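You operate a simulated robot arm through the tools that you are given. There is no shell and no other tool.

You run a simulated robot arm. Do the job below in one go: nothing can be reset, and whatever is moved stays where it is left.

Task
Bleed the teal mini board down to 11 psi.
Fine: red lever shut first, orange lever open, bleed button; shut the orange lever after.

The check looks at the end state, three seconds after you hand in, the way a careful person would. Anything else that was tipped, shoved, dropped, spilled or broken makes it a failure.

Robot
A 7-joint arm with a three-finger gripper, fixed in place. Base frame: the origin is at the foot of the arm, x ahead of it, y to its left, z up. Units: m, rad, N and s.
Its first joint turns from -2.897 to 2.897 rad. Payload 2.69 kg.
The tool frame sits at the grasp point between the pads (the TCP): z along the fingers, y along the line on which they close. The tips reach 0.029 m beyond it. The gripper opens to 0.12 m. The gripper's body begins 0.078 m behind the TCP.
Orientation is that of the tool frame in the base frame, as a unit quaternion [x, y, z, w]. With the fingers straight down and closing along the base's y, the tool's x points along the base's -x, its y along +y and its z along -z.

Tools
- The arm moves only by the tool jog_arm. Its argument "rows" is a list of rows, each an object (a shift or turn left out is 0, a gripper value left out holds the last) with "jaw": the finger opening in cm, from 0 to 12; "travel": the shift along the tool's x, y, z in cm, a list of three; "dr": the turn, a rotation vector about the tool's x, y, z in rad, a list of three. In form: [{"jaw": jaw, "travel": [tx, ty, tz], "dr": [ax, ay, az]}, ...]. A call has 1 to 20 rows; each row is the pose to reach, as a shift and turn from the pose commanded when the call began, along the tool's axes at that moment. Rows are played at 5 a second. More than 0.05 m and 0.15 rad between two rows, or a gripper value outside its range, and nothing of the call is played. Where a pose cannot be reached the arm comes as near as it can. A force on the tool above 40 N (or 10 N above the force at the start of the call, whichever is more), or a blocked arm, ends the call early, and 0.2 s more pass. The fingers move at their own pace and stop on an object; they squeeze with about 21 N. The grip force told is the motor's: it shows also when the fingers shut on nothing. Time passes only in rows, and 0.2 s behind the last, so rows that repeat a pose let the fingers close. The reply holds the time, the measured pose of the TCP, the force on the tool along the base axes, the opening and the grip force, in the units named above and with some noise, with the torque about the TCP (base axes, N m) and any sound that the robot's microphone picked up.
- Cameras (640 x 400 px; columns grow to the right, rows downward): "scene" is fixed at [0.3985, -0.6498, 1.4909]; the picture's right is [0.93, -0.36, 0.00], its down [-0.18, -0.45, -0.87] and it looks along [0.32, 0.81, -0.49] (base axes); focal length 332 px, centre (320, 200). "wrist" rides on the gripper at [0.063, 0, -0.104] in the tool frame; the picture's right is [0.01, 1.00, 0.00], its down [-0.83, 0.00, -0.56] and it looks along [-0.56, 0.00, 0.83] (tool axes); focal length 275 px, centre (320, 200). There is no depth. A picture from a camera that has moved, and an enlarged one, comes with that camera's place and axes in the base frame and with its lens.
- capture(camera): a new picture of that camera. The clock stands still meanwhile.
- move_column(by): slides the trunk up (or, below 0, down) by that many m; the arm rides with it, the base frame stays. It gives what a move gives, with no picture.
- close_up(camera, box): a new picture of the part [left, top, right, bottom] of that camera's present view, enlarged. The clock stands still meanwhile.
- job_done(): hands the job in; it is judged then, once.

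Places have to be worked out from the pictures, the camera data and where the tool is seen. Open the gripper and draw the arm clear of the work before you hand the job in, unless the task says otherwise.

The tools are called after "Call:" as a command line: name --argument value ..., lists and objects as JSON in quotes. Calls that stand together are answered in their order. jog_arm: Moves the arm, as the interface text tells. Its arguments: {"type":"object","properties":{"rows":{"type":"array","items":{"type":"object","properties":{"jaw":{"type":"number"},"travel":{"type":"array","items":{"type":"number"}},"dr":{"type":"array","items":{"type":"number"}}}}}},"required":["rows"]} The other tools are called the same way: move_column (by) slides the trunk up or down; capture (camera) takes a picture; close_up (camera, box) takes an enlarged picture of a part of a camera's view; job_done () hands the job in.

At the start:

```text
clock: 0.0
position: [0.5824, 0.0598, 1.1891]
tool_rot: [0.0, 1.0, -0.001, 0.0]
wrist_force: [-0.2, -0.9, 0.1]
wrist_torque: [0.01, 0.02, -0.01]
finger_gap: 0.12
grasp_force: 0.1
trunk travel left (down, up): [-0.375, 0.211]
```

scene: 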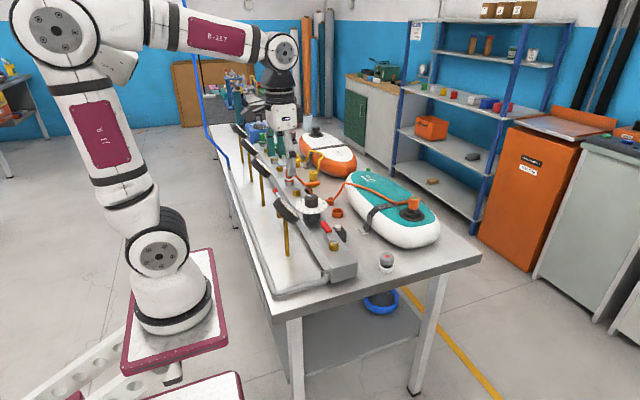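
wrist: 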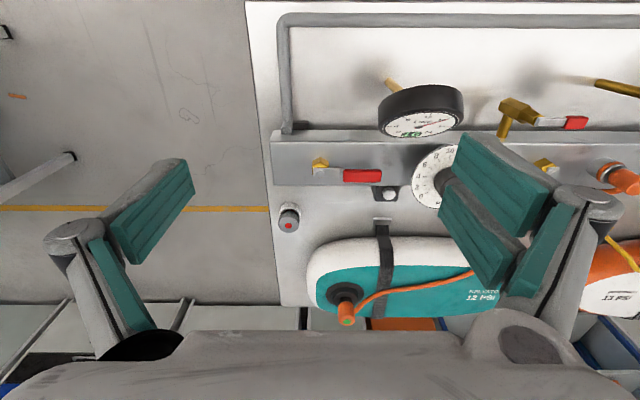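

I begin by looking closely at the bench in both cameras to identify the levers, gauges and buttons.

Call:
close_up --camera "scene" --box '[220, 110, 450, 290]'

Call:
close_up --camera "wrist" --box '[240, 0, 640, 340]'

```text
2.22 times, centred on (335, 200) of scene
camera zoom: at [0.3985, -0.6498, 1.4909], right [0.93, -0.36, 0.0], down [-0.18, -0.45, -0.87], along [0.32, 0.81, -0.49], focal length 738 px, centre (287, 200)
```

zoom: 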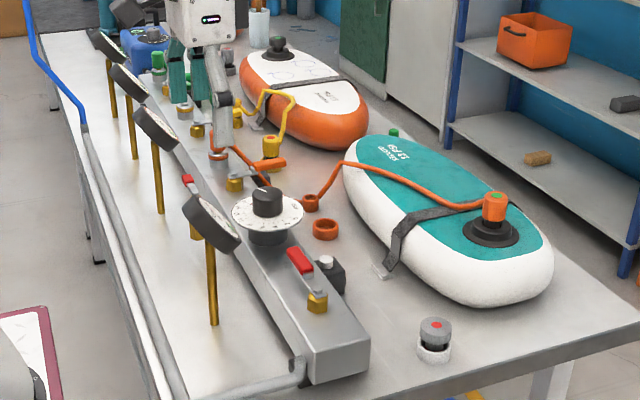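

```text
1.18 times, centred on (440, 170) of wrist
camera zoom: at [0.5198, 0.0588, 1.2935], right [-0.01, 1.0, 0.0], down [0.83, 0.0, 0.56], along [0.56, 0.0, -0.83], focal length 324 px, centre (179, 235)
```

zoom: 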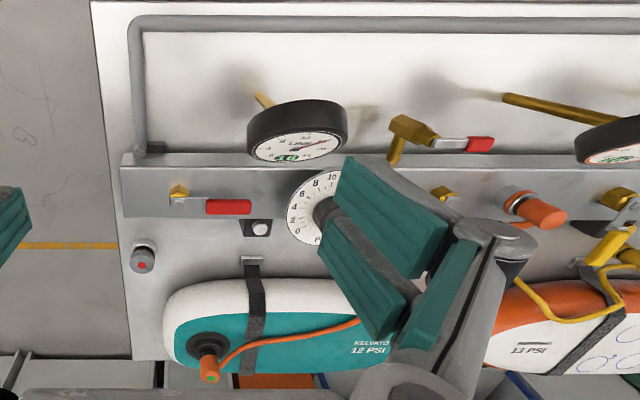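

The near station has a teal board with a hose, and there's an orange one behind. I look closer at other parts to see whether there is another teal board and how hoses run.

Call:
close_up --camera "scene" --box '[200, 60, 360, 160]'

Call:
close_up --camera "scene" --box '[270, 160, 430, 260]'

Call:
close_up --camera "wrist" --box '[480, 60, 640, 160]'

Call:
close_up --camera "wrist" --box '[370, 60, 530, 160]'

```text
4.00 times, centred on (280, 110) of scene
camera zoom: at [0.3985, -0.6498, 1.4909], right [0.93, -0.36, 0.0], down [-0.18, -0.45, -0.87], along [0.32, 0.81, -0.49], focal length 1328 px, centre (480, 560)
```

zoom: 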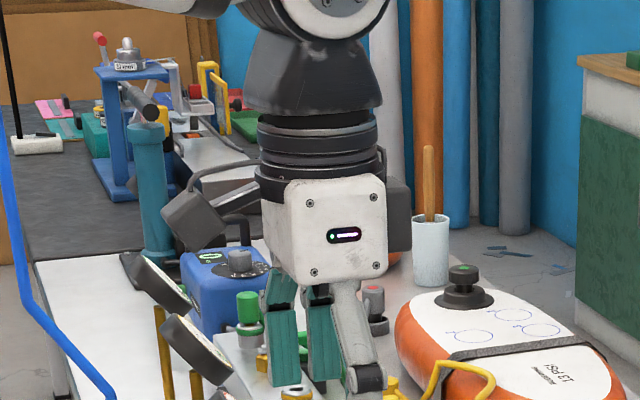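

```text
4.00 times, centred on (350, 210) of scene
camera zoom: at [0.3985, -0.6498, 1.4909], right [0.93, -0.36, 0.0], down [-0.18, -0.45, -0.87], along [0.32, 0.81, -0.49], focal length 1328 px, centre (200, 160)
```

zoom: 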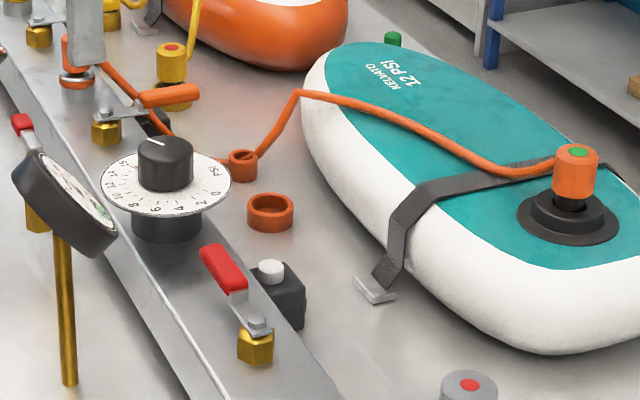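

```text
4.00 times, centred on (560, 110) of wrist
camera zoom: at [0.5198, 0.0588, 1.2935], right [-0.01, 1.0, 0.0], down [0.83, 0.0, 0.56], along [0.56, 0.0, -0.83], focal length 1101 px, centre (-640, 560)
```

zoom: 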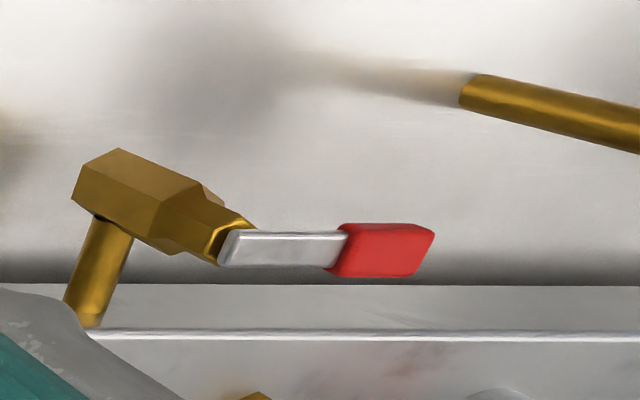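

```text
4.00 times, centred on (450, 110) of wrist
camera zoom: at [0.5198, 0.0588, 1.2935], right [-0.01, 1.0, 0.0], down [0.83, 0.0, 0.56], along [0.56, 0.0, -0.83], focal length 1101 px, centre (-200, 560)
```

zoom: 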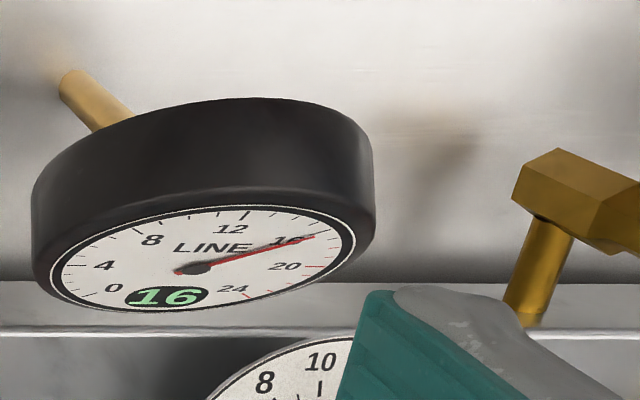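

I check where the blue pipe passes relative to the arm before moving sideways.

Call:
close_up --camera "scene" --box '[150, 0, 310, 100]'

Call:
close_up --camera "scene" --box '[200, 110, 360, 210]'

Call:
close_up --camera "wrist" --box '[270, 120, 430, 240]'

```text
4.00 times, centred on (230, 50) of scene
camera zoom: at [0.3985, -0.6498, 1.4909], right [0.93, -0.36, 0.0], down [-0.18, -0.45, -0.87], along [0.32, 0.81, -0.49], focal length 1328 px, centre (680, 800)
```

zoom: 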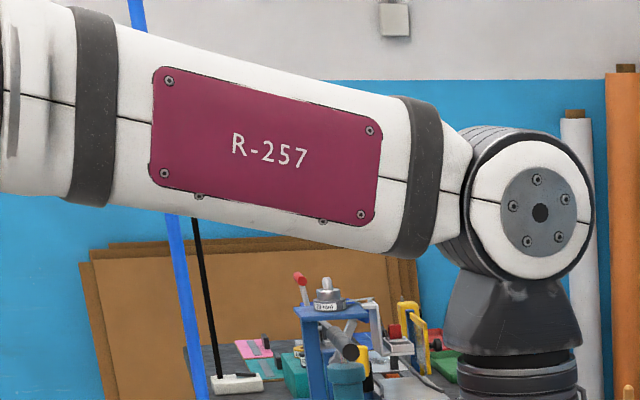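

```text
4.00 times, centred on (280, 160) of scene
camera zoom: at [0.3985, -0.6498, 1.4909], right [0.93, -0.36, 0.0], down [-0.18, -0.45, -0.87], along [0.32, 0.81, -0.49], focal length 1328 px, centre (480, 360)
```

zoom: 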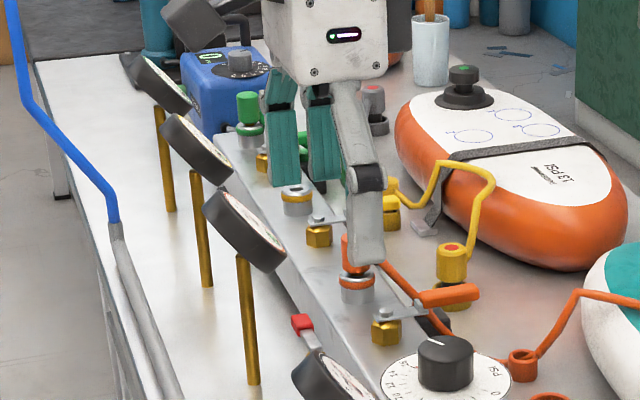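

```text
3.33 times, centred on (350, 180) of wrist
camera zoom: at [0.5198, 0.0588, 1.2935], right [-0.01, 1.0, 0.0], down [0.83, 0.0, 0.56], along [0.56, 0.0, -0.83], focal length 918 px, centre (220, 267)
```

zoom: 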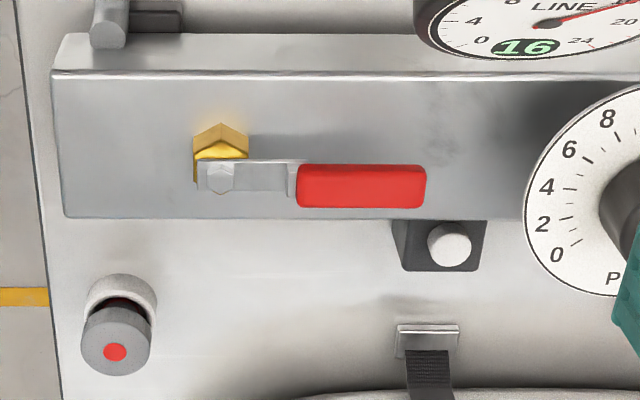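

The blue pipe is behind at larger y and x lower; moving 20 cm in +y at this height is clear. I go there to see the other gauges and valves.

Call:
jog_arm --rows '[{"travel": [0, 5, 0]}, {"travel": [0, 10, 0]}, {"travel": [0, 15, 0]}, {"travel": [0, 20, 0]}, {"travel": [0, 20, 0]}]'

Call:
capture --camera "wrist"

Call:
capture --camera "scene"

```text
clock: 1.2
position: [0.582, 0.2603, 1.1914]
tool_rot: [0.0, 1.0, 0.0, 0.0]
wrist_force: [0.1, 0.0, 0.4]
wrist_torque: [0.04, 0.02, 0.03]
finger_gap: 0.1199
grasp_force: 0.1
trunk travel left (down, up): [-0.375, 0.211]
```

```text
taken
camera wrist: at [0.5187, 0.2605, 1.2941], right [-0.01, 1.0, 0.0], down [0.83, 0.0, 0.56], along [0.56, 0.0, -0.83], focal length 275 px, centre (320, 200)
```

wrist: 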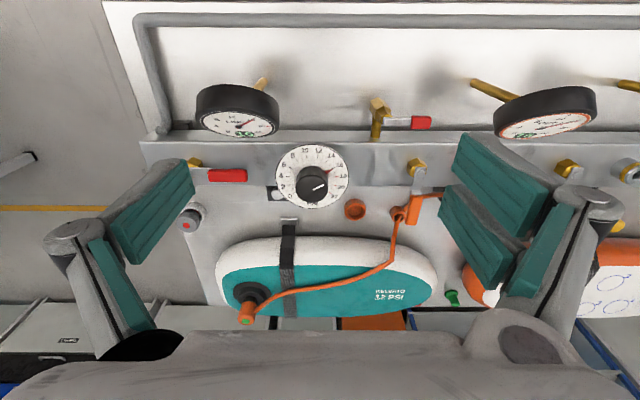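

```text
taken
```

scene: 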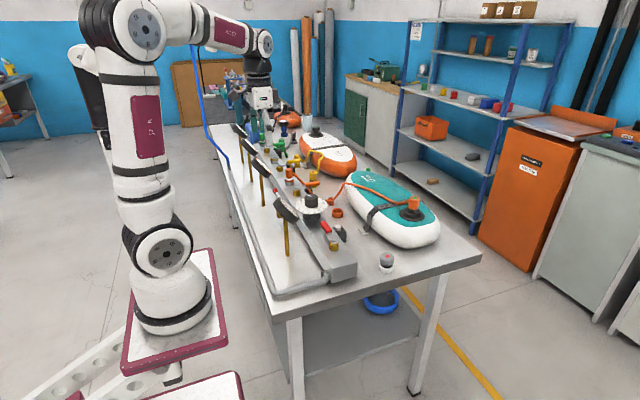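

Call:
close_up --camera "scene" --box '[230, 100, 390, 200]'

Call:
close_up --camera "wrist" --box '[170, 60, 330, 220]'

Call:
close_up --camera "wrist" --box '[480, 60, 640, 160]'

Call:
close_up --camera "wrist" --box '[330, 80, 490, 240]'

```text
4.00 times, centred on (310, 150) of scene
camera zoom: at [0.3985, -0.6498, 1.4909], right [0.93, -0.36, 0.0], down [-0.18, -0.45, -0.87], along [0.32, 0.81, -0.49], focal length 1328 px, centre (360, 400)
```

zoom: 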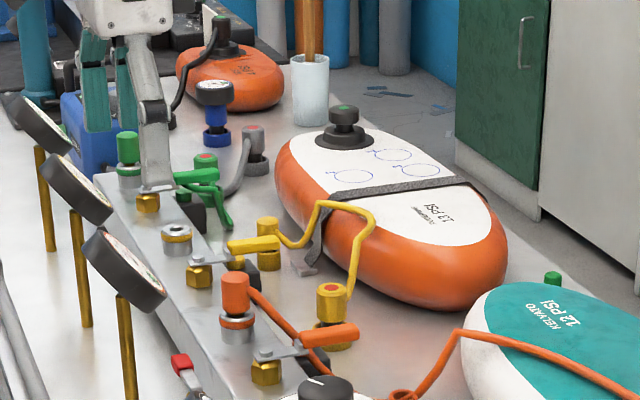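

```text
2.50 times, centred on (250, 140) of wrist
camera zoom: at [0.5187, 0.2605, 1.2941], right [-0.01, 1.0, 0.0], down [0.83, 0.0, 0.56], along [0.56, 0.0, -0.83], focal length 688 px, centre (495, 350)
```

zoom: 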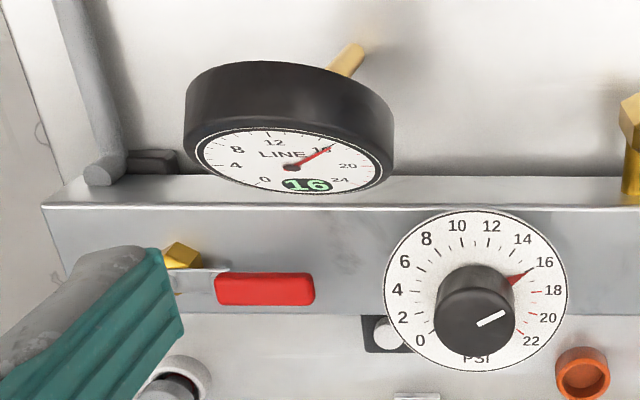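

```text
4.00 times, centred on (560, 110) of wrist
camera zoom: at [0.5187, 0.2605, 1.2941], right [-0.01, 1.0, 0.0], down [0.83, 0.0, 0.56], along [0.56, 0.0, -0.83], focal length 1101 px, centre (-640, 560)
```

zoom: 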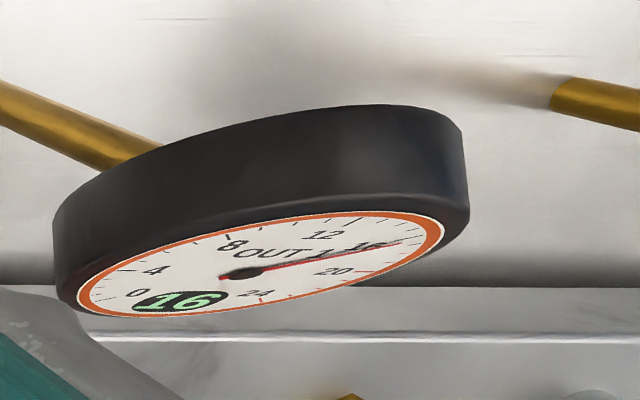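

```text
2.50 times, centred on (410, 160) of wrist
camera zoom: at [0.5187, 0.2605, 1.2941], right [-0.01, 1.0, 0.0], down [0.83, 0.0, 0.56], along [0.56, 0.0, -0.83], focal length 688 px, centre (95, 300)
```

zoom: 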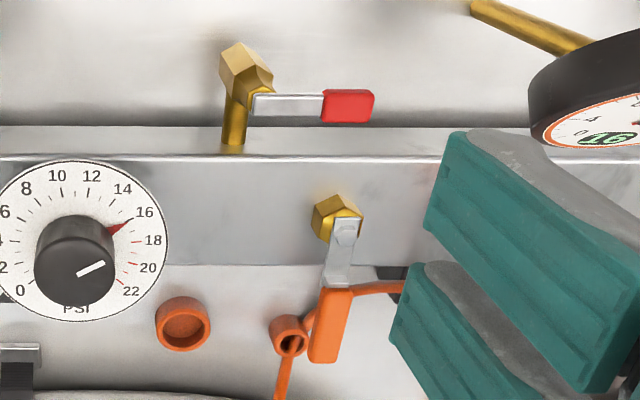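

LINE and OUT 1 gauges both show 16; orange lever sits across the manifold, near-end red lever along it, and there is another red-tipped lever on the robot side. I scout further along the bench to confirm which outlet and lever belongs to which board.

Call:
jog_arm --rows '[{"travel": [0, 5, 0]}, {"travel": [0, 10, 0]}, {"travel": [0, 15, 0]}, {"travel": [0, 20, 0]}, {"travel": [0, 25, 0]}, {"travel": [0, 25, 0]}]'

Call:
capture --camera "wrist"

Call:
close_up --camera "scene" --box '[220, 140, 360, 240]'

```text
clock: 2.6
position: [0.5797, 0.5102, 1.1925]
tool_rot: [0.001, 1.0, 0.0, 0.001]
wrist_force: [-0.2, -0.5, 0.0]
wrist_torque: [0.02, 0.02, -0.03]
finger_gap: 0.1203
grasp_force: 0.0
trunk travel left (down, up): [-0.375, 0.211]
```

```text
taken
camera wrist: at [0.5172, 0.5096, 1.2955], right [-0.01, 1.0, 0.0], down [0.83, 0.0, 0.56], along [0.56, 0.0, -0.83], focal length 275 px, centre (320, 200)
```

wrist: 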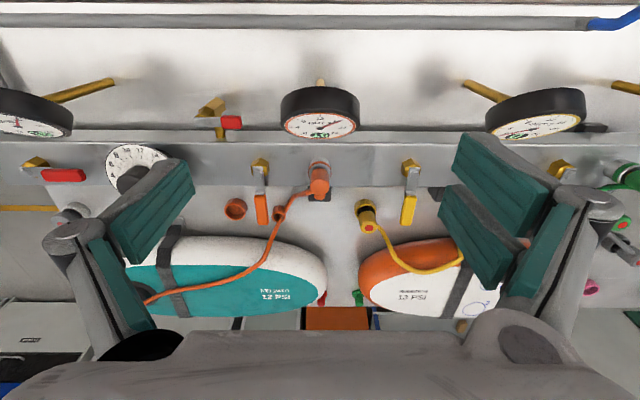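

```text
4.00 times, centred on (290, 190) of scene
camera zoom: at [0.3985, -0.6498, 1.4909], right [0.93, -0.36, 0.0], down [-0.18, -0.45, -0.87], along [0.32, 0.81, -0.49], focal length 1328 px, centre (440, 240)
```

zoom: 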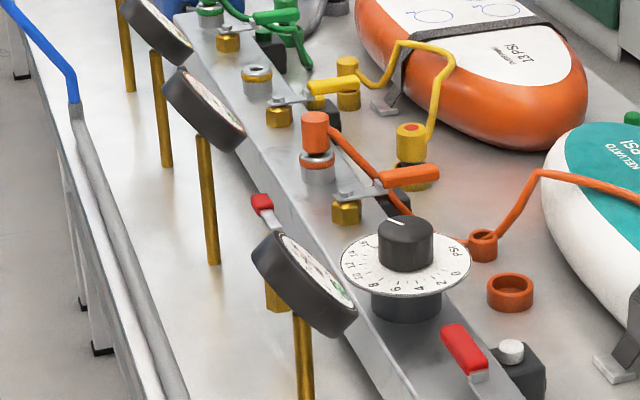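

Call:
close_up --camera "wrist" --box '[180, 70, 340, 230]'

Call:
close_up --camera "wrist" --box '[270, 80, 370, 145]'

Call:
close_up --camera "wrist" --box '[190, 80, 270, 140]'

Call:
close_up --camera "wrist" --box '[480, 70, 640, 230]'

```text
2.50 times, centred on (260, 150) of wrist
camera zoom: at [0.5172, 0.5096, 1.2955], right [-0.01, 1.0, 0.0], down [0.83, 0.0, 0.56], along [0.56, 0.0, -0.83], focal length 688 px, centre (470, 325)
```

zoom: 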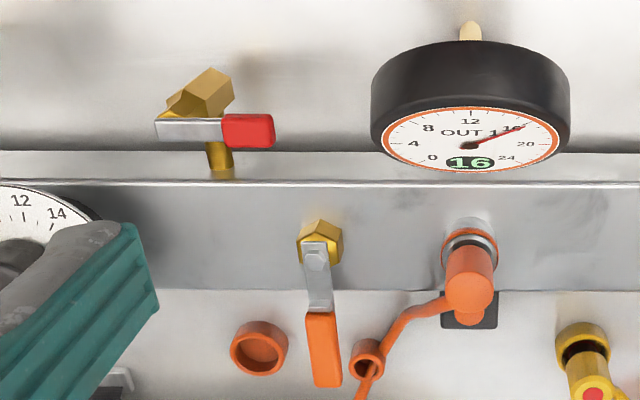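

```text
6.15 times, centred on (320, 112) of wrist
camera zoom: at [0.5172, 0.5096, 1.2955], right [-0.01, 1.0, 0.0], down [0.83, 0.0, 0.56], along [0.56, 0.0, -0.83], focal length 1694 px, centre (320, 738)
```

zoom: 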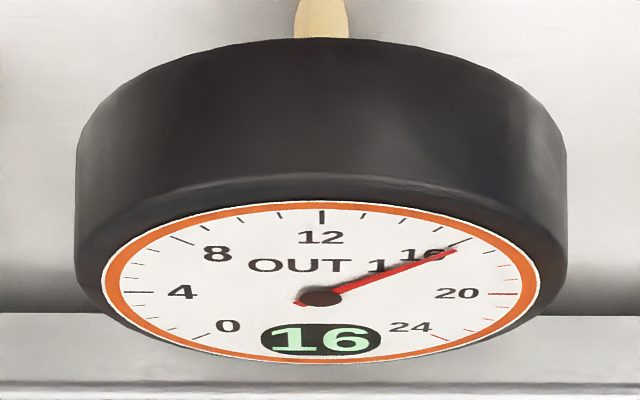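

```text
6.67 times, centred on (230, 110) of wrist
camera zoom: at [0.5172, 0.5096, 1.2955], right [-0.01, 1.0, 0.0], down [0.83, 0.0, 0.56], along [0.56, 0.0, -0.83], focal length 1835 px, centre (920, 800)
```

zoom: 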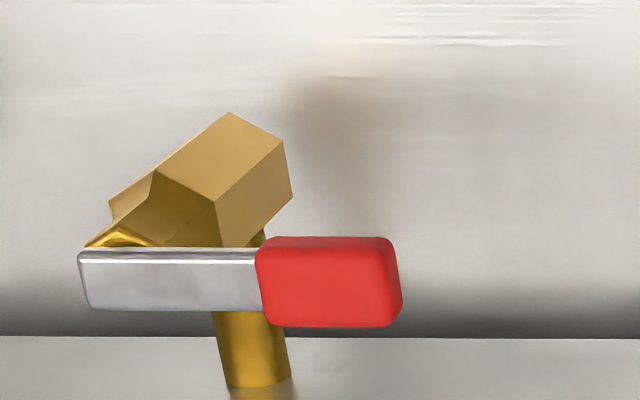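

```text
2.50 times, centred on (560, 150) of wrist
camera zoom: at [0.5172, 0.5096, 1.2955], right [-0.01, 1.0, 0.0], down [0.83, 0.0, 0.56], along [0.56, 0.0, -0.83], focal length 688 px, centre (-280, 325)
```

zoom: 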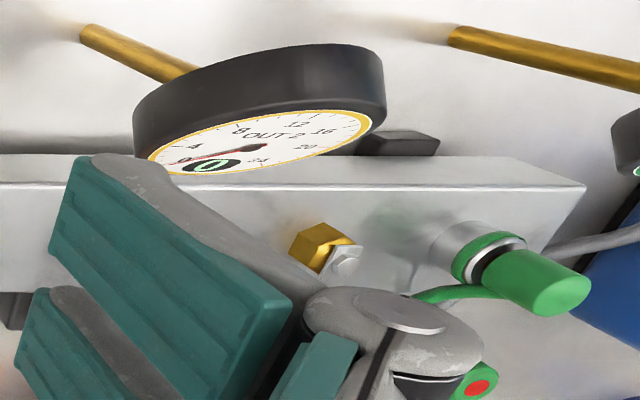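

OUT 2 reads 0 while its yellow lever lies across the manifold, so "across" is shut and the orange lever is shut now. I test whether the fixed scene camera can read the LINE and OUT 1 gauges when enlarged a lot.

Call:
close_up --camera "scene" --box '[270, 190, 318, 232]'

Call:
close_up --camera "scene" --box '[255, 150, 287, 182]'

Call:
close_up --camera "scene" --box '[300, 175, 360, 255]'

Call:
close_up --camera "scene" --box '[280, 150, 360, 210]'

```text
9.52 times, centred on (294, 211) of scene
camera zoom: at [0.3985, -0.6498, 1.4909], right [0.93, -0.36, 0.0], down [-0.18, -0.45, -0.87], along [0.32, 0.81, -0.49], focal length 3162 px, centre (568, 95)
```

zoom: 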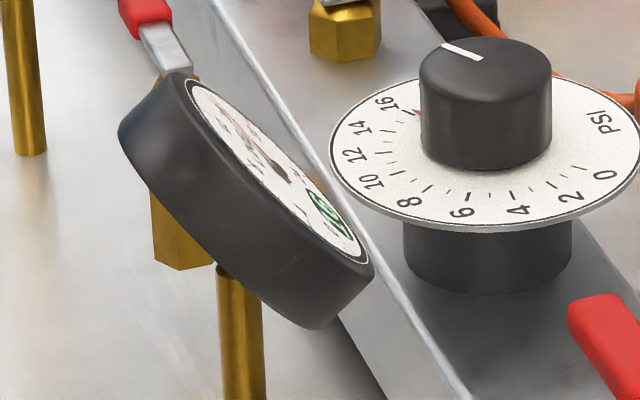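

```text
12.50 times, centred on (271, 166) of scene
camera zoom: at [0.3985, -0.6498, 1.4909], right [0.93, -0.36, 0.0], down [-0.18, -0.45, -0.87], along [0.32, 0.81, -0.49], focal length 4150 px, centre (932, 625)
```

zoom: 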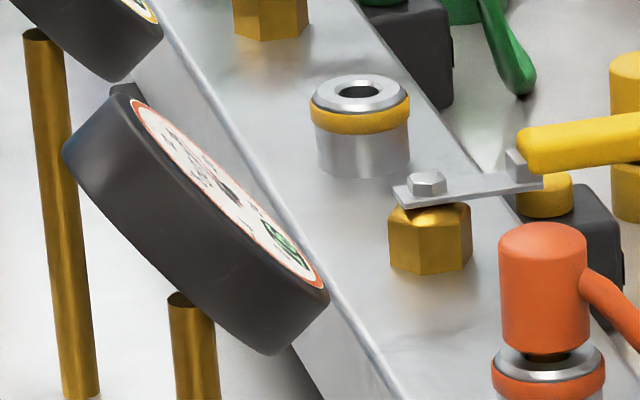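

```text
5.00 times, centred on (330, 215) of scene
camera zoom: at [0.3985, -0.6498, 1.4909], right [0.93, -0.36, 0.0], down [-0.18, -0.45, -0.87], along [0.32, 0.81, -0.49], focal length 1660 px, centre (270, 125)
```

zoom: 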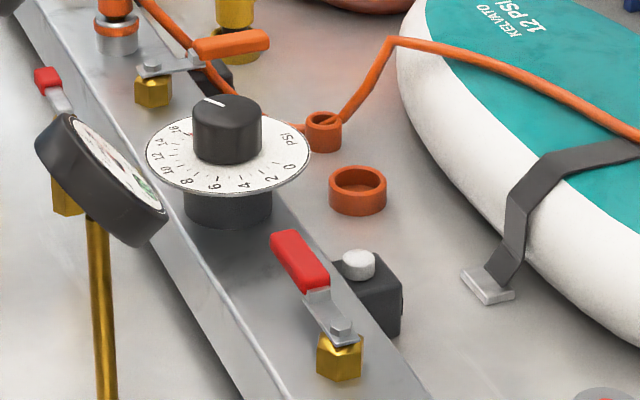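

```text
6.67 times, centred on (320, 180) of scene
camera zoom: at [0.3985, -0.6498, 1.4909], right [0.93, -0.36, 0.0], down [-0.18, -0.45, -0.87], along [0.32, 0.81, -0.49], focal length 2214 px, centre (320, 333)
```

zoom: 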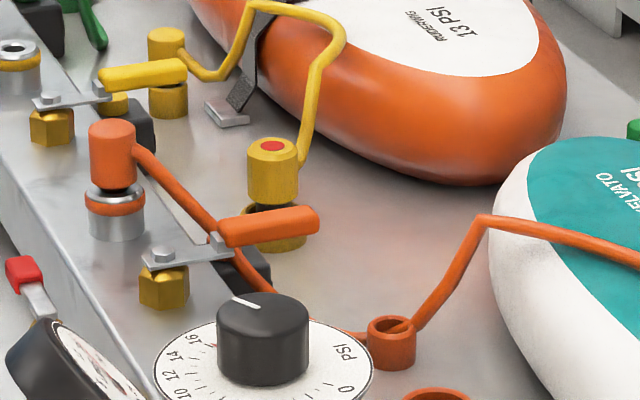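

There are black boxes beside the manifold at each station, maybe with their own buttons. I enlarge the wrist view around orange and yellow stations to inspect them.

Call:
close_up --camera "wrist" --box '[230, 150, 350, 225]'

Call:
close_up --camera "wrist" --box '[340, 140, 460, 235]'

Call:
close_up --camera "scene" --box '[290, 160, 340, 200]'

```text
5.33 times, centred on (290, 188) of wrist
camera zoom: at [0.5172, 0.5096, 1.2955], right [-0.01, 1.0, 0.0], down [0.83, 0.0, 0.56], along [0.56, 0.0, -0.83], focal length 1468 px, centre (480, 267)
```

zoom: 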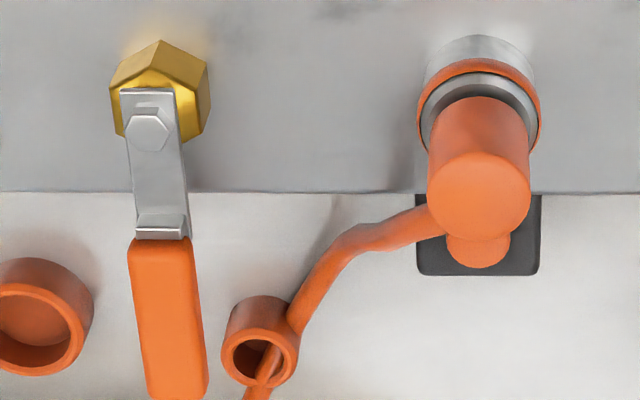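

```text
4.21 times, centred on (400, 188) of wrist
camera zoom: at [0.5172, 0.5096, 1.2955], right [-0.01, 1.0, 0.0], down [0.83, 0.0, 0.56], along [0.56, 0.0, -0.83], focal length 1159 px, centre (-17, 253)
```

zoom: 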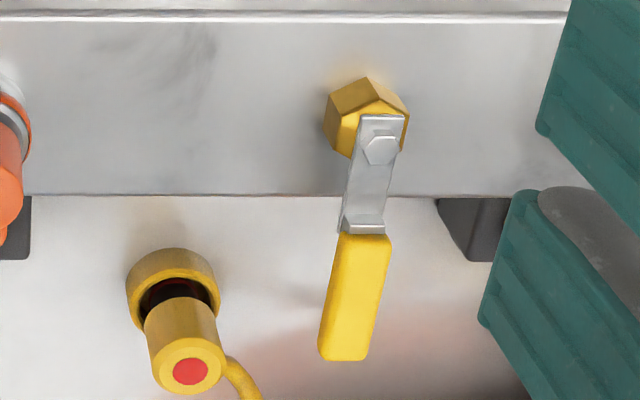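

```text
10.00 times, centred on (315, 180) of scene
camera zoom: at [0.3985, -0.6498, 1.4909], right [0.93, -0.36, 0.0], down [-0.18, -0.45, -0.87], along [0.32, 0.81, -0.49], focal length 3320 px, centre (370, 400)
```

zoom: 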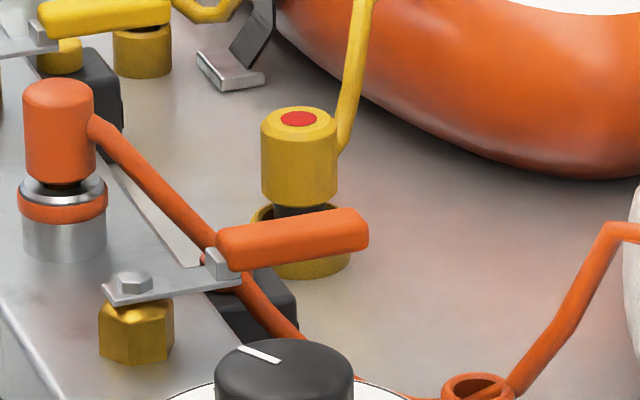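

Each outlet has its own coloured button next to its coupling (probably coupler releases), while the white button by the regulator/LINE section is the line bleed. I'll move to a clear high spot over the manifold and try to yaw the hand half a turn so the camera looks back at the gauge faces.

Call:
jog_arm --rows '[{"travel": [-2, -4.4, 0]}, {"travel": [-4, -8.8, 0]}, {"travel": [-6, -13.2, 0]}, {"travel": [-8, -17.6, 0]}, {"travel": [-10, -22, 0]}, {"travel": [-12, -26.4, 0]}, {"travel": [-14, -30.8, 0]}, {"travel": [-14, -30.8, 0], "jaw": 0}, {"travel": [-14, -30.8, 0], "jaw": 0}]'

Call:
jog_arm --rows '[{"dr": [0, 0, -0.14]}, {"dr": [0, 0, -0.28]}, {"dr": [0, 0, -0.42]}, {"dr": [0, 0, -0.56]}, {"dr": [0, 0, -0.7]}, {"dr": [0, 0, -0.84]}, {"dr": [0, 0, -0.98]}, {"dr": [0, 0, -1.12]}, {"dr": [0, 0, -1.26]}, {"dr": [0, 0, -1.4]}, {"dr": [0, 0, -1.54]}, {"dr": [0, 0, -1.5708]}]'

```text
clock: 4.6
position: [0.722, 0.1991, 1.1904]
tool_rot: [0.0, 1.0, 0.0, 0.0]
wrist_force: [0.2, 0.4, -0.4]
wrist_torque: [-0.01, 0.0, 0.01]
finger_gap: 0.0
grasp_force: 20.8
trunk travel left (down, up): [-0.375, 0.211]
```

```text
clock: 7.2
position: [0.7237, 0.2004, 1.19]
tool_rot: [0.707, -0.707, 0.0, 0.0]
wrist_force: [0.2, -0.1, 0.4]
wrist_torque: [0.02, 0.0, -0.01]
finger_gap: 0.0
grasp_force: 21.6
trunk travel left (down, up): [-0.375, 0.211]
```

The quarter turn worked. I continue the other quarter.

Call:
jog_arm --rows '[{"dr": [0, 0, -0.14]}, {"dr": [0, 0, -0.28]}, {"dr": [0, 0, -0.42]}, {"dr": [0, 0, -0.56]}, {"dr": [0, 0, -0.7]}, {"dr": [0, 0, -0.84]}, {"dr": [0, 0, -0.98]}, {"dr": [0, 0, -1.12]}, {"dr": [0, 0, -1.26]}, {"dr": [0, 0, -1.4]}, {"dr": [0, 0, -1.54]}, {"dr": [0, 0, -1.5708]}]'

Call:
capture --camera "wrist"

Call:
capture --camera "scene"

```text
clock: 9.8
position: [0.7227, 0.2003, 1.1888]
tool_rot: [1.0, 0.001, 0.0, 0.0]
wrist_force: [-0.7, 0.4, -0.5]
wrist_torque: [-0.04, -0.04, -0.03]
finger_gap: 0.0001
grasp_force: 21.1
trunk travel left (down, up): [-0.375, 0.211]
```

```text
taken
camera wrist: at [0.7856, 0.2011, 1.2927], right [0.01, -1.0, 0.0], down [-0.83, -0.01, 0.56], along [-0.56, 0.0, -0.83], focal length 275 px, centre (320, 200)
```

wrist: 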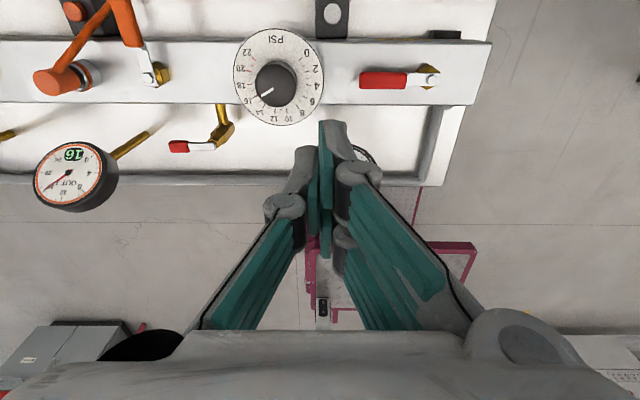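

```text
taken
```

scene: 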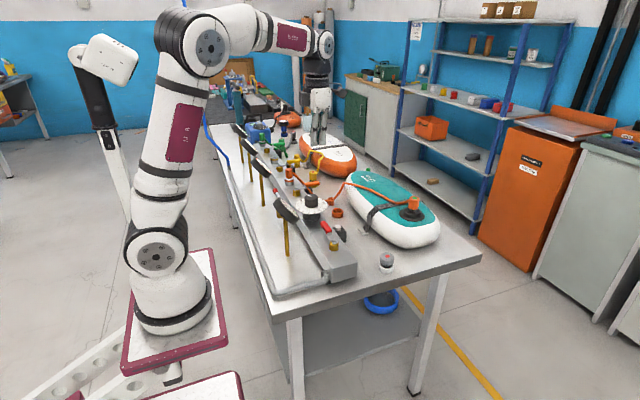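

The half-turn works and gauges face the camera. I enlarge the buttons and gauge regions from here.

Call:
close_up --camera "wrist" --box '[20, 0, 180, 100]'

Call:
close_up --camera "wrist" --box '[220, 0, 500, 170]'

Call:
close_up --camera "wrist" --box '[20, 100, 260, 240]'

```text
4.00 times, centred on (100, 50) of wrist
camera zoom: at [0.7856, 0.2011, 1.2927], right [0.01, -1.0, 0.0], down [-0.83, -0.01, 0.56], along [-0.56, 0.0, -0.83], focal length 1101 px, centre (1200, 800)
```

zoom: 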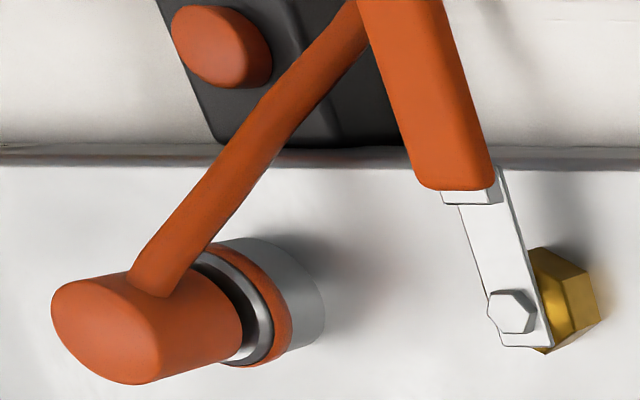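

```text
2.29 times, centred on (360, 85) of wrist
camera zoom: at [0.7856, 0.2011, 1.2927], right [0.01, -1.0, 0.0], down [-0.83, -0.01, 0.56], along [-0.56, 0.0, -0.83], focal length 629 px, centre (229, 463)
```

zoom: 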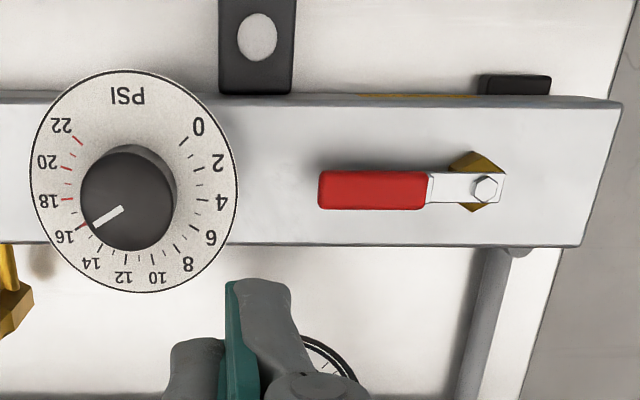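

```text
2.67 times, centred on (140, 170) of wrist
camera zoom: at [0.7856, 0.2011, 1.2927], right [0.01, -1.0, 0.0], down [-0.83, -0.01, 0.56], along [-0.56, 0.0, -0.83], focal length 734 px, centre (800, 280)
```

zoom: 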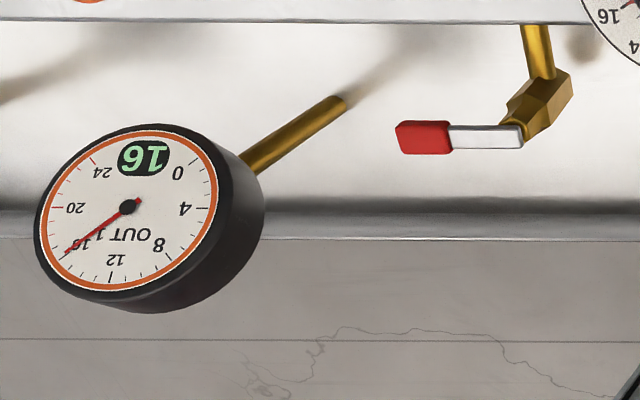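

I notice a yellow label on the +x side face of the manifold near the red lever. I move the hand out in +x at this height to read labels on that face.

Call:
jog_arm --rows '[{"travel": [4.5, 0, 0]}, {"travel": [9, 0, 0]}, {"travel": [13.5, 0, 0]}, {"travel": [18, 0, 0]}, {"travel": [18, 0, 0]}]'

Call:
capture --camera "wrist"

Call:
close_up --camera "wrist" --box '[300, 60, 500, 190]'

Call:
close_up --camera "wrist" --box '[20, 40, 220, 170]'

```text
clock: 11.0
position: [0.9027, 0.2018, 1.1891]
tool_rot: [1.0, 0.001, -0.001, 0.001]
wrist_force: [-0.1, -0.6, 0.5]
wrist_torque: [0.01, 0.01, 0.01]
finger_gap: 0.0
grasp_force: 21.4
trunk travel left (down, up): [-0.375, 0.211]
```

```text
taken
camera wrist: at [0.9654, 0.2016, 1.2924], right [0.01, -1.0, 0.0], down [-0.83, 0.0, 0.56], along [-0.56, 0.0, -0.83], focal length 275 px, centre (320, 200)
```

wrist: 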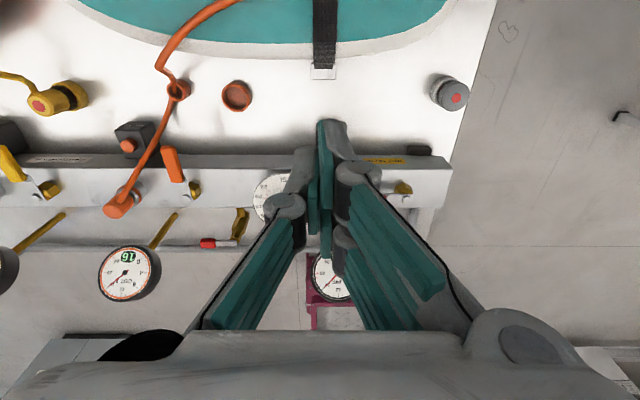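

```text
3.08 times, centred on (400, 125) of wrist
camera zoom: at [0.9654, 0.2016, 1.2924], right [0.01, -1.0, 0.0], down [-0.83, 0.0, 0.56], along [-0.56, 0.0, -0.83], focal length 847 px, centre (74, 431)
```

zoom: 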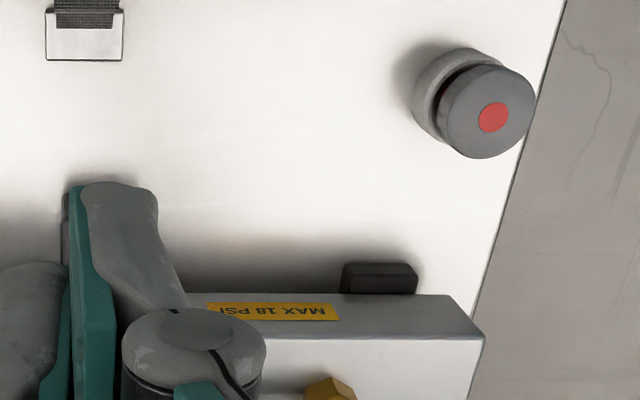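

```text
3.08 times, centred on (120, 105) of wrist
camera zoom: at [0.9654, 0.2016, 1.2924], right [0.01, -1.0, 0.0], down [-0.83, 0.0, 0.56], along [-0.56, 0.0, -0.83], focal length 847 px, centre (935, 492)
```

zoom: 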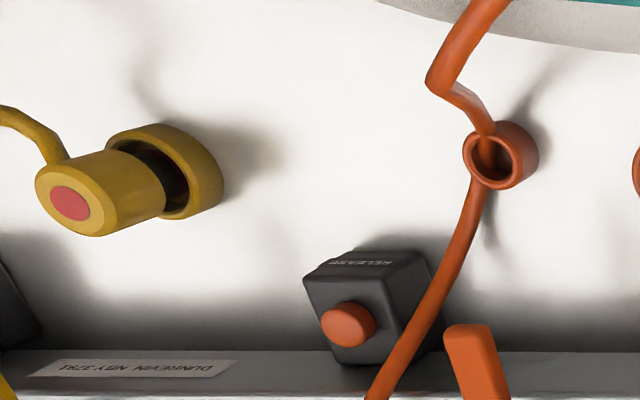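

The orange button's box says RELEASE, so it must not be touched. I shift the hand sideways to read the white button's box, which the fingers hide at the moment.

Call:
jog_arm --rows '[{"travel": [0, -5, 0]}, {"travel": [0, -10, 0]}, {"travel": [0, -14, 0]}, {"travel": [0, -14, 0]}]'

Call:
capture --camera "wrist"

Call:
close_up --camera "wrist" --box '[380, 80, 540, 200]'

Call:
close_up --camera "wrist" --box '[120, 60, 300, 220]'

```text
clock: 12.0
position: [0.8778, 0.3092, 1.1772]
tool_rot: [1.0, 0.0, 0.0, 0.0]
wrist_force: [-0.7, 0.6, 0.0]
wrist_torque: [-0.02, 0.02, -0.03]
finger_gap: 0.0
grasp_force: 20.6
out of reach, approached as far as the arm can: row 1, 2, 3, 4
trunk travel left (down, up): [-0.375, 0.211]
```

```text
taken
camera wrist: at [0.9393, 0.3096, 1.2811], right [0.01, -1.0, 0.0], down [-0.83, 0.0, 0.56], along [-0.56, 0.0, -0.83], focal length 275 px, centre (320, 200)
```

wrist: 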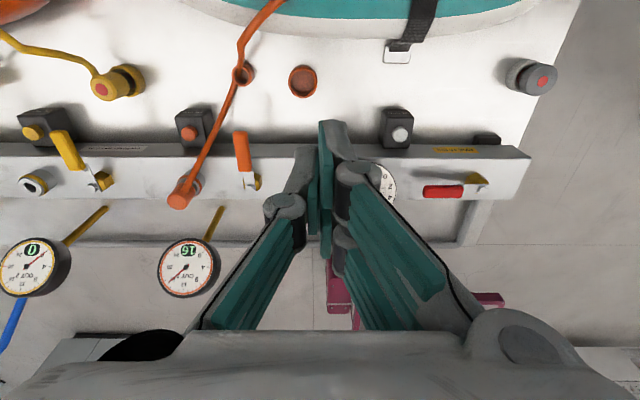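

```text
3.33 times, centred on (460, 140) of wrist
camera zoom: at [0.9393, 0.3096, 1.2811], right [0.01, -1.0, 0.0], down [-0.83, 0.0, 0.56], along [-0.56, 0.0, -0.83], focal length 918 px, centre (-147, 400)
```

zoom: 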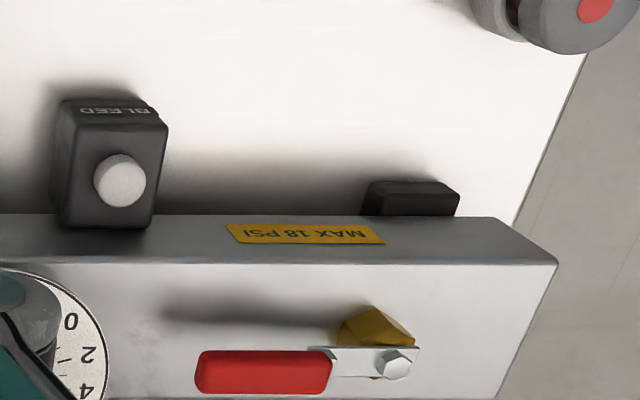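

```text
2.50 times, centred on (210, 140) of wrist
camera zoom: at [0.9393, 0.3096, 1.2811], right [0.01, -1.0, 0.0], down [-0.83, 0.0, 0.56], along [-0.56, 0.0, -0.83], focal length 688 px, centre (595, 350)
```

zoom: 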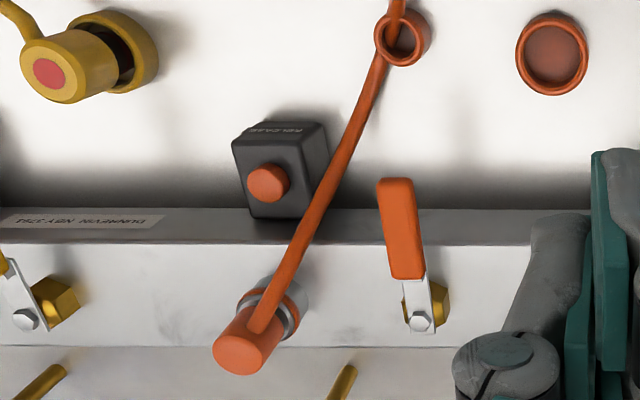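

The white button's box reads BLEED. I test reading the LINE and OUT 1 gauges with the strongest zoom from the scene camera, for feedback during bleeding.

Call:
close_up --camera "scene" --box '[278, 194, 302, 218]'

Call:
close_up --camera "scene" --box '[258, 155, 274, 171]'

Call:
close_up --camera "wrist" --box '[150, 230, 230, 300]'

```text
16.00 times, centred on (290, 206) of scene
camera zoom: at [0.3985, -0.6498, 1.4909], right [0.93, -0.36, 0.0], down [-0.18, -0.45, -0.87], along [0.32, 0.81, -0.49], focal length 5313 px, centre (800, 104)
```

zoom: 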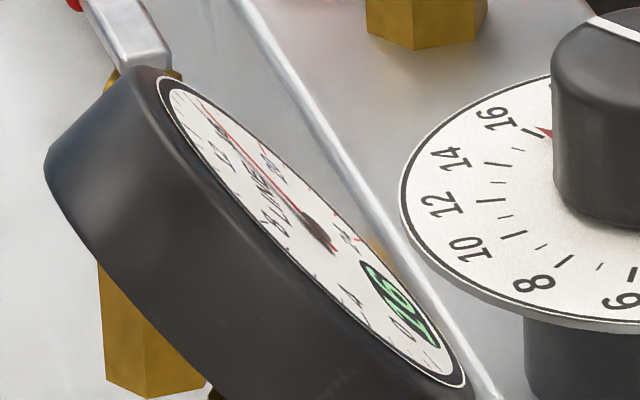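

```text
16.00 times, centred on (266, 163) of scene
camera zoom: at [0.3985, -0.6498, 1.4909], right [0.93, -0.36, 0.0], down [-0.18, -0.45, -0.87], along [0.32, 0.81, -0.49], focal length 5313 px, centre (1184, 792)
```

zoom: 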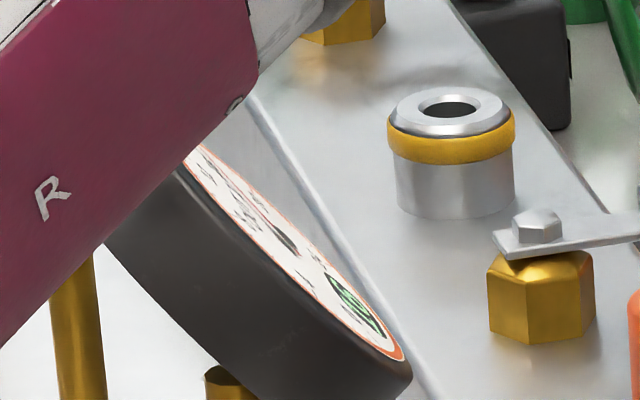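

```text
5.71 times, centred on (190, 265) of wrist
camera zoom: at [0.9393, 0.3096, 1.2811], right [0.01, -1.0, 0.0], down [-0.83, 0.0, 0.56], along [-0.56, 0.0, -0.83], focal length 1573 px, centre (1063, -171)
```

zoom: 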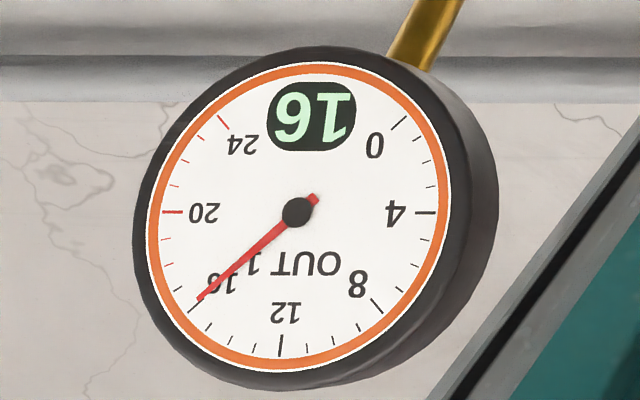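

The LINE gauge digits are readable from the scene camera at high zoom, good for feedback. The red lever pivot is about (0.718, 0.059), handle from y 0.093 to 0.153 at z≈0.926; I go back over it at safe height and check the pose.

Call:
jog_arm --rows '[{"travel": [-3, 2.9, 0]}, {"travel": [-6, 5.8, 0]}, {"travel": [-9, 8.7, 0]}, {"travel": [-12, 11.6, 0]}, {"travel": [-15, 14.5, 0]}, {"travel": [-18, 17.4, 0]}, {"travel": [-21, 20.3, 0]}, {"travel": [-21, 20.3, 0]}]'

Call:
capture --camera "wrist"

```text
clock: 13.8
position: [0.6708, 0.1052, 1.1776]
tool_rot: [1.0, 0.0, 0.0, 0.0]
wrist_force: [-0.1, 0.3, -0.4]
wrist_torque: [-0.02, 0.0, 0.03]
finger_gap: 0.0
grasp_force: 21.1
trunk travel left (down, up): [-0.375, 0.211]
```

```text
taken
camera wrist: at [0.7327, 0.1051, 1.2819], right [0.01, -1.0, 0.0], down [-0.83, 0.0, 0.56], along [-0.56, 0.0, -0.83], focal length 275 px, centre (320, 200)
```

wrist: 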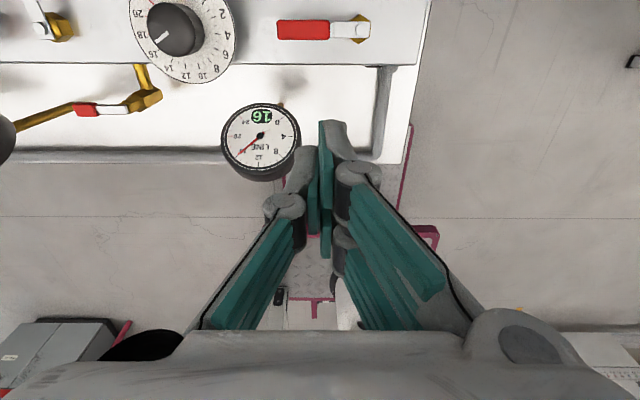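

Commands start from the clipped pose, good. I move beside the handle's −x side and lower to a tip height just above the lever for checking.

Call:
jog_arm --rows '[{"travel": [1.8, -2.8, 0]}, {"travel": [1.8, -2.8, 4]}, {"travel": [1.8, -2.8, 8]}, {"travel": [1.8, -2.8, 12]}, {"travel": [1.8, -2.8, 16]}, {"travel": [1.8, -2.8, 19]}, {"travel": [1.8, -2.8, 20]}, {"travel": [1.8, -2.8, 20]}]'

Call:
close_up --camera "scene" --box '[285, 185, 365, 255]'

Call:
capture --camera "wrist"

```text
clock: 15.6
position: [0.688, 0.1338, 0.9773]
tool_rot: [1.0, 0.0, 0.0, -0.001]
wrist_force: [0.5, 0.9, 0.1]
wrist_torque: [0.02, 0.01, 0.01]
finger_gap: 0.0
grasp_force: 21.1
trunk travel left (down, up): [-0.375, 0.211]
```

```text
5.71 times, centred on (325, 220) of scene
camera zoom: at [0.3985, -0.6498, 1.4909], right [0.93, -0.36, 0.0], down [-0.18, -0.45, -0.87], along [0.32, 0.81, -0.49], focal length 1897 px, centre (291, 86)
```

zoom: 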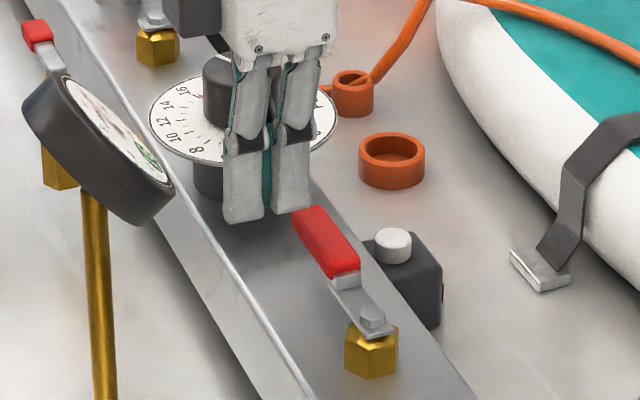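

```text
taken
camera wrist: at [0.7517, 0.1341, 1.0805], right [0.01, -1.0, 0.0], down [-0.83, 0.0, 0.56], along [-0.56, 0.0, -0.83], focal length 275 px, centre (320, 200)
```

wrist: 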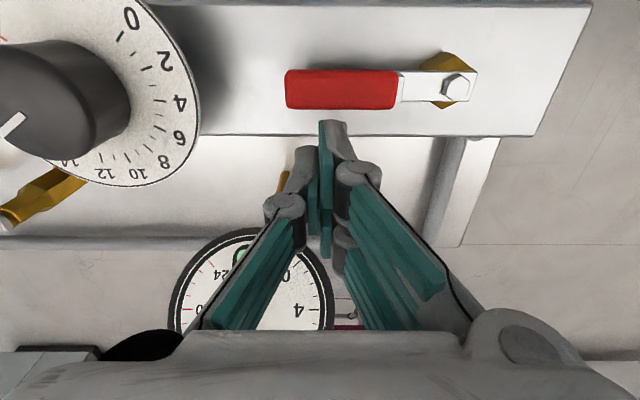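

I inspect the fingertip geometry more closely, since the contact shape matters for pushing.

Call:
close_up --camera "scene" --box '[300, 150, 350, 220]'

Call:
close_up --camera "wrist" --box '[250, 40, 410, 200]'

```text
5.71 times, centred on (325, 185) of scene
camera zoom: at [0.3985, -0.6498, 1.4909], right [0.93, -0.36, 0.0], down [-0.18, -0.45, -0.87], along [0.32, 0.81, -0.49], focal length 1897 px, centre (291, 286)
```

zoom: 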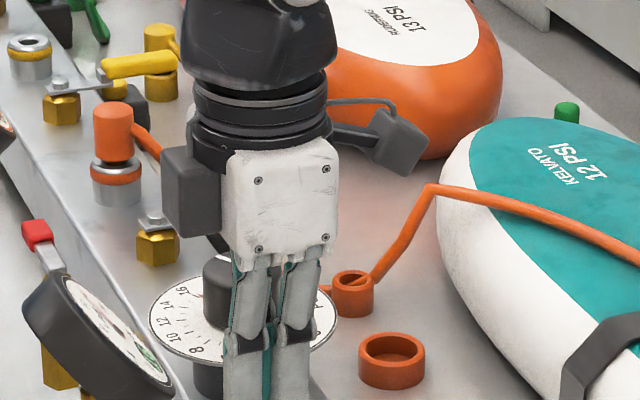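

```text
2.50 times, centred on (330, 120) of wrist
camera zoom: at [0.7517, 0.1341, 1.0805], right [0.01, -1.0, 0.0], down [-0.83, 0.0, 0.56], along [-0.56, 0.0, -0.83], focal length 688 px, centre (295, 400)
```

zoom: 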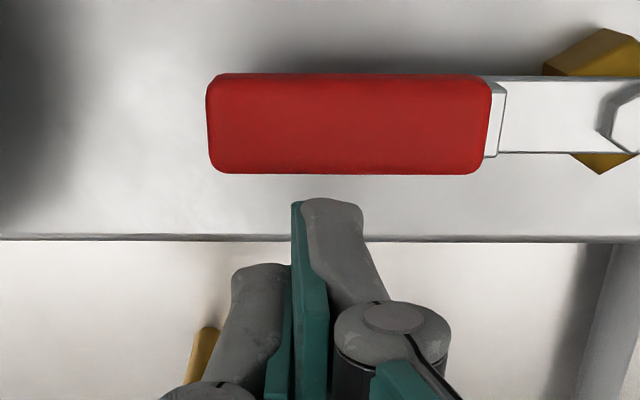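

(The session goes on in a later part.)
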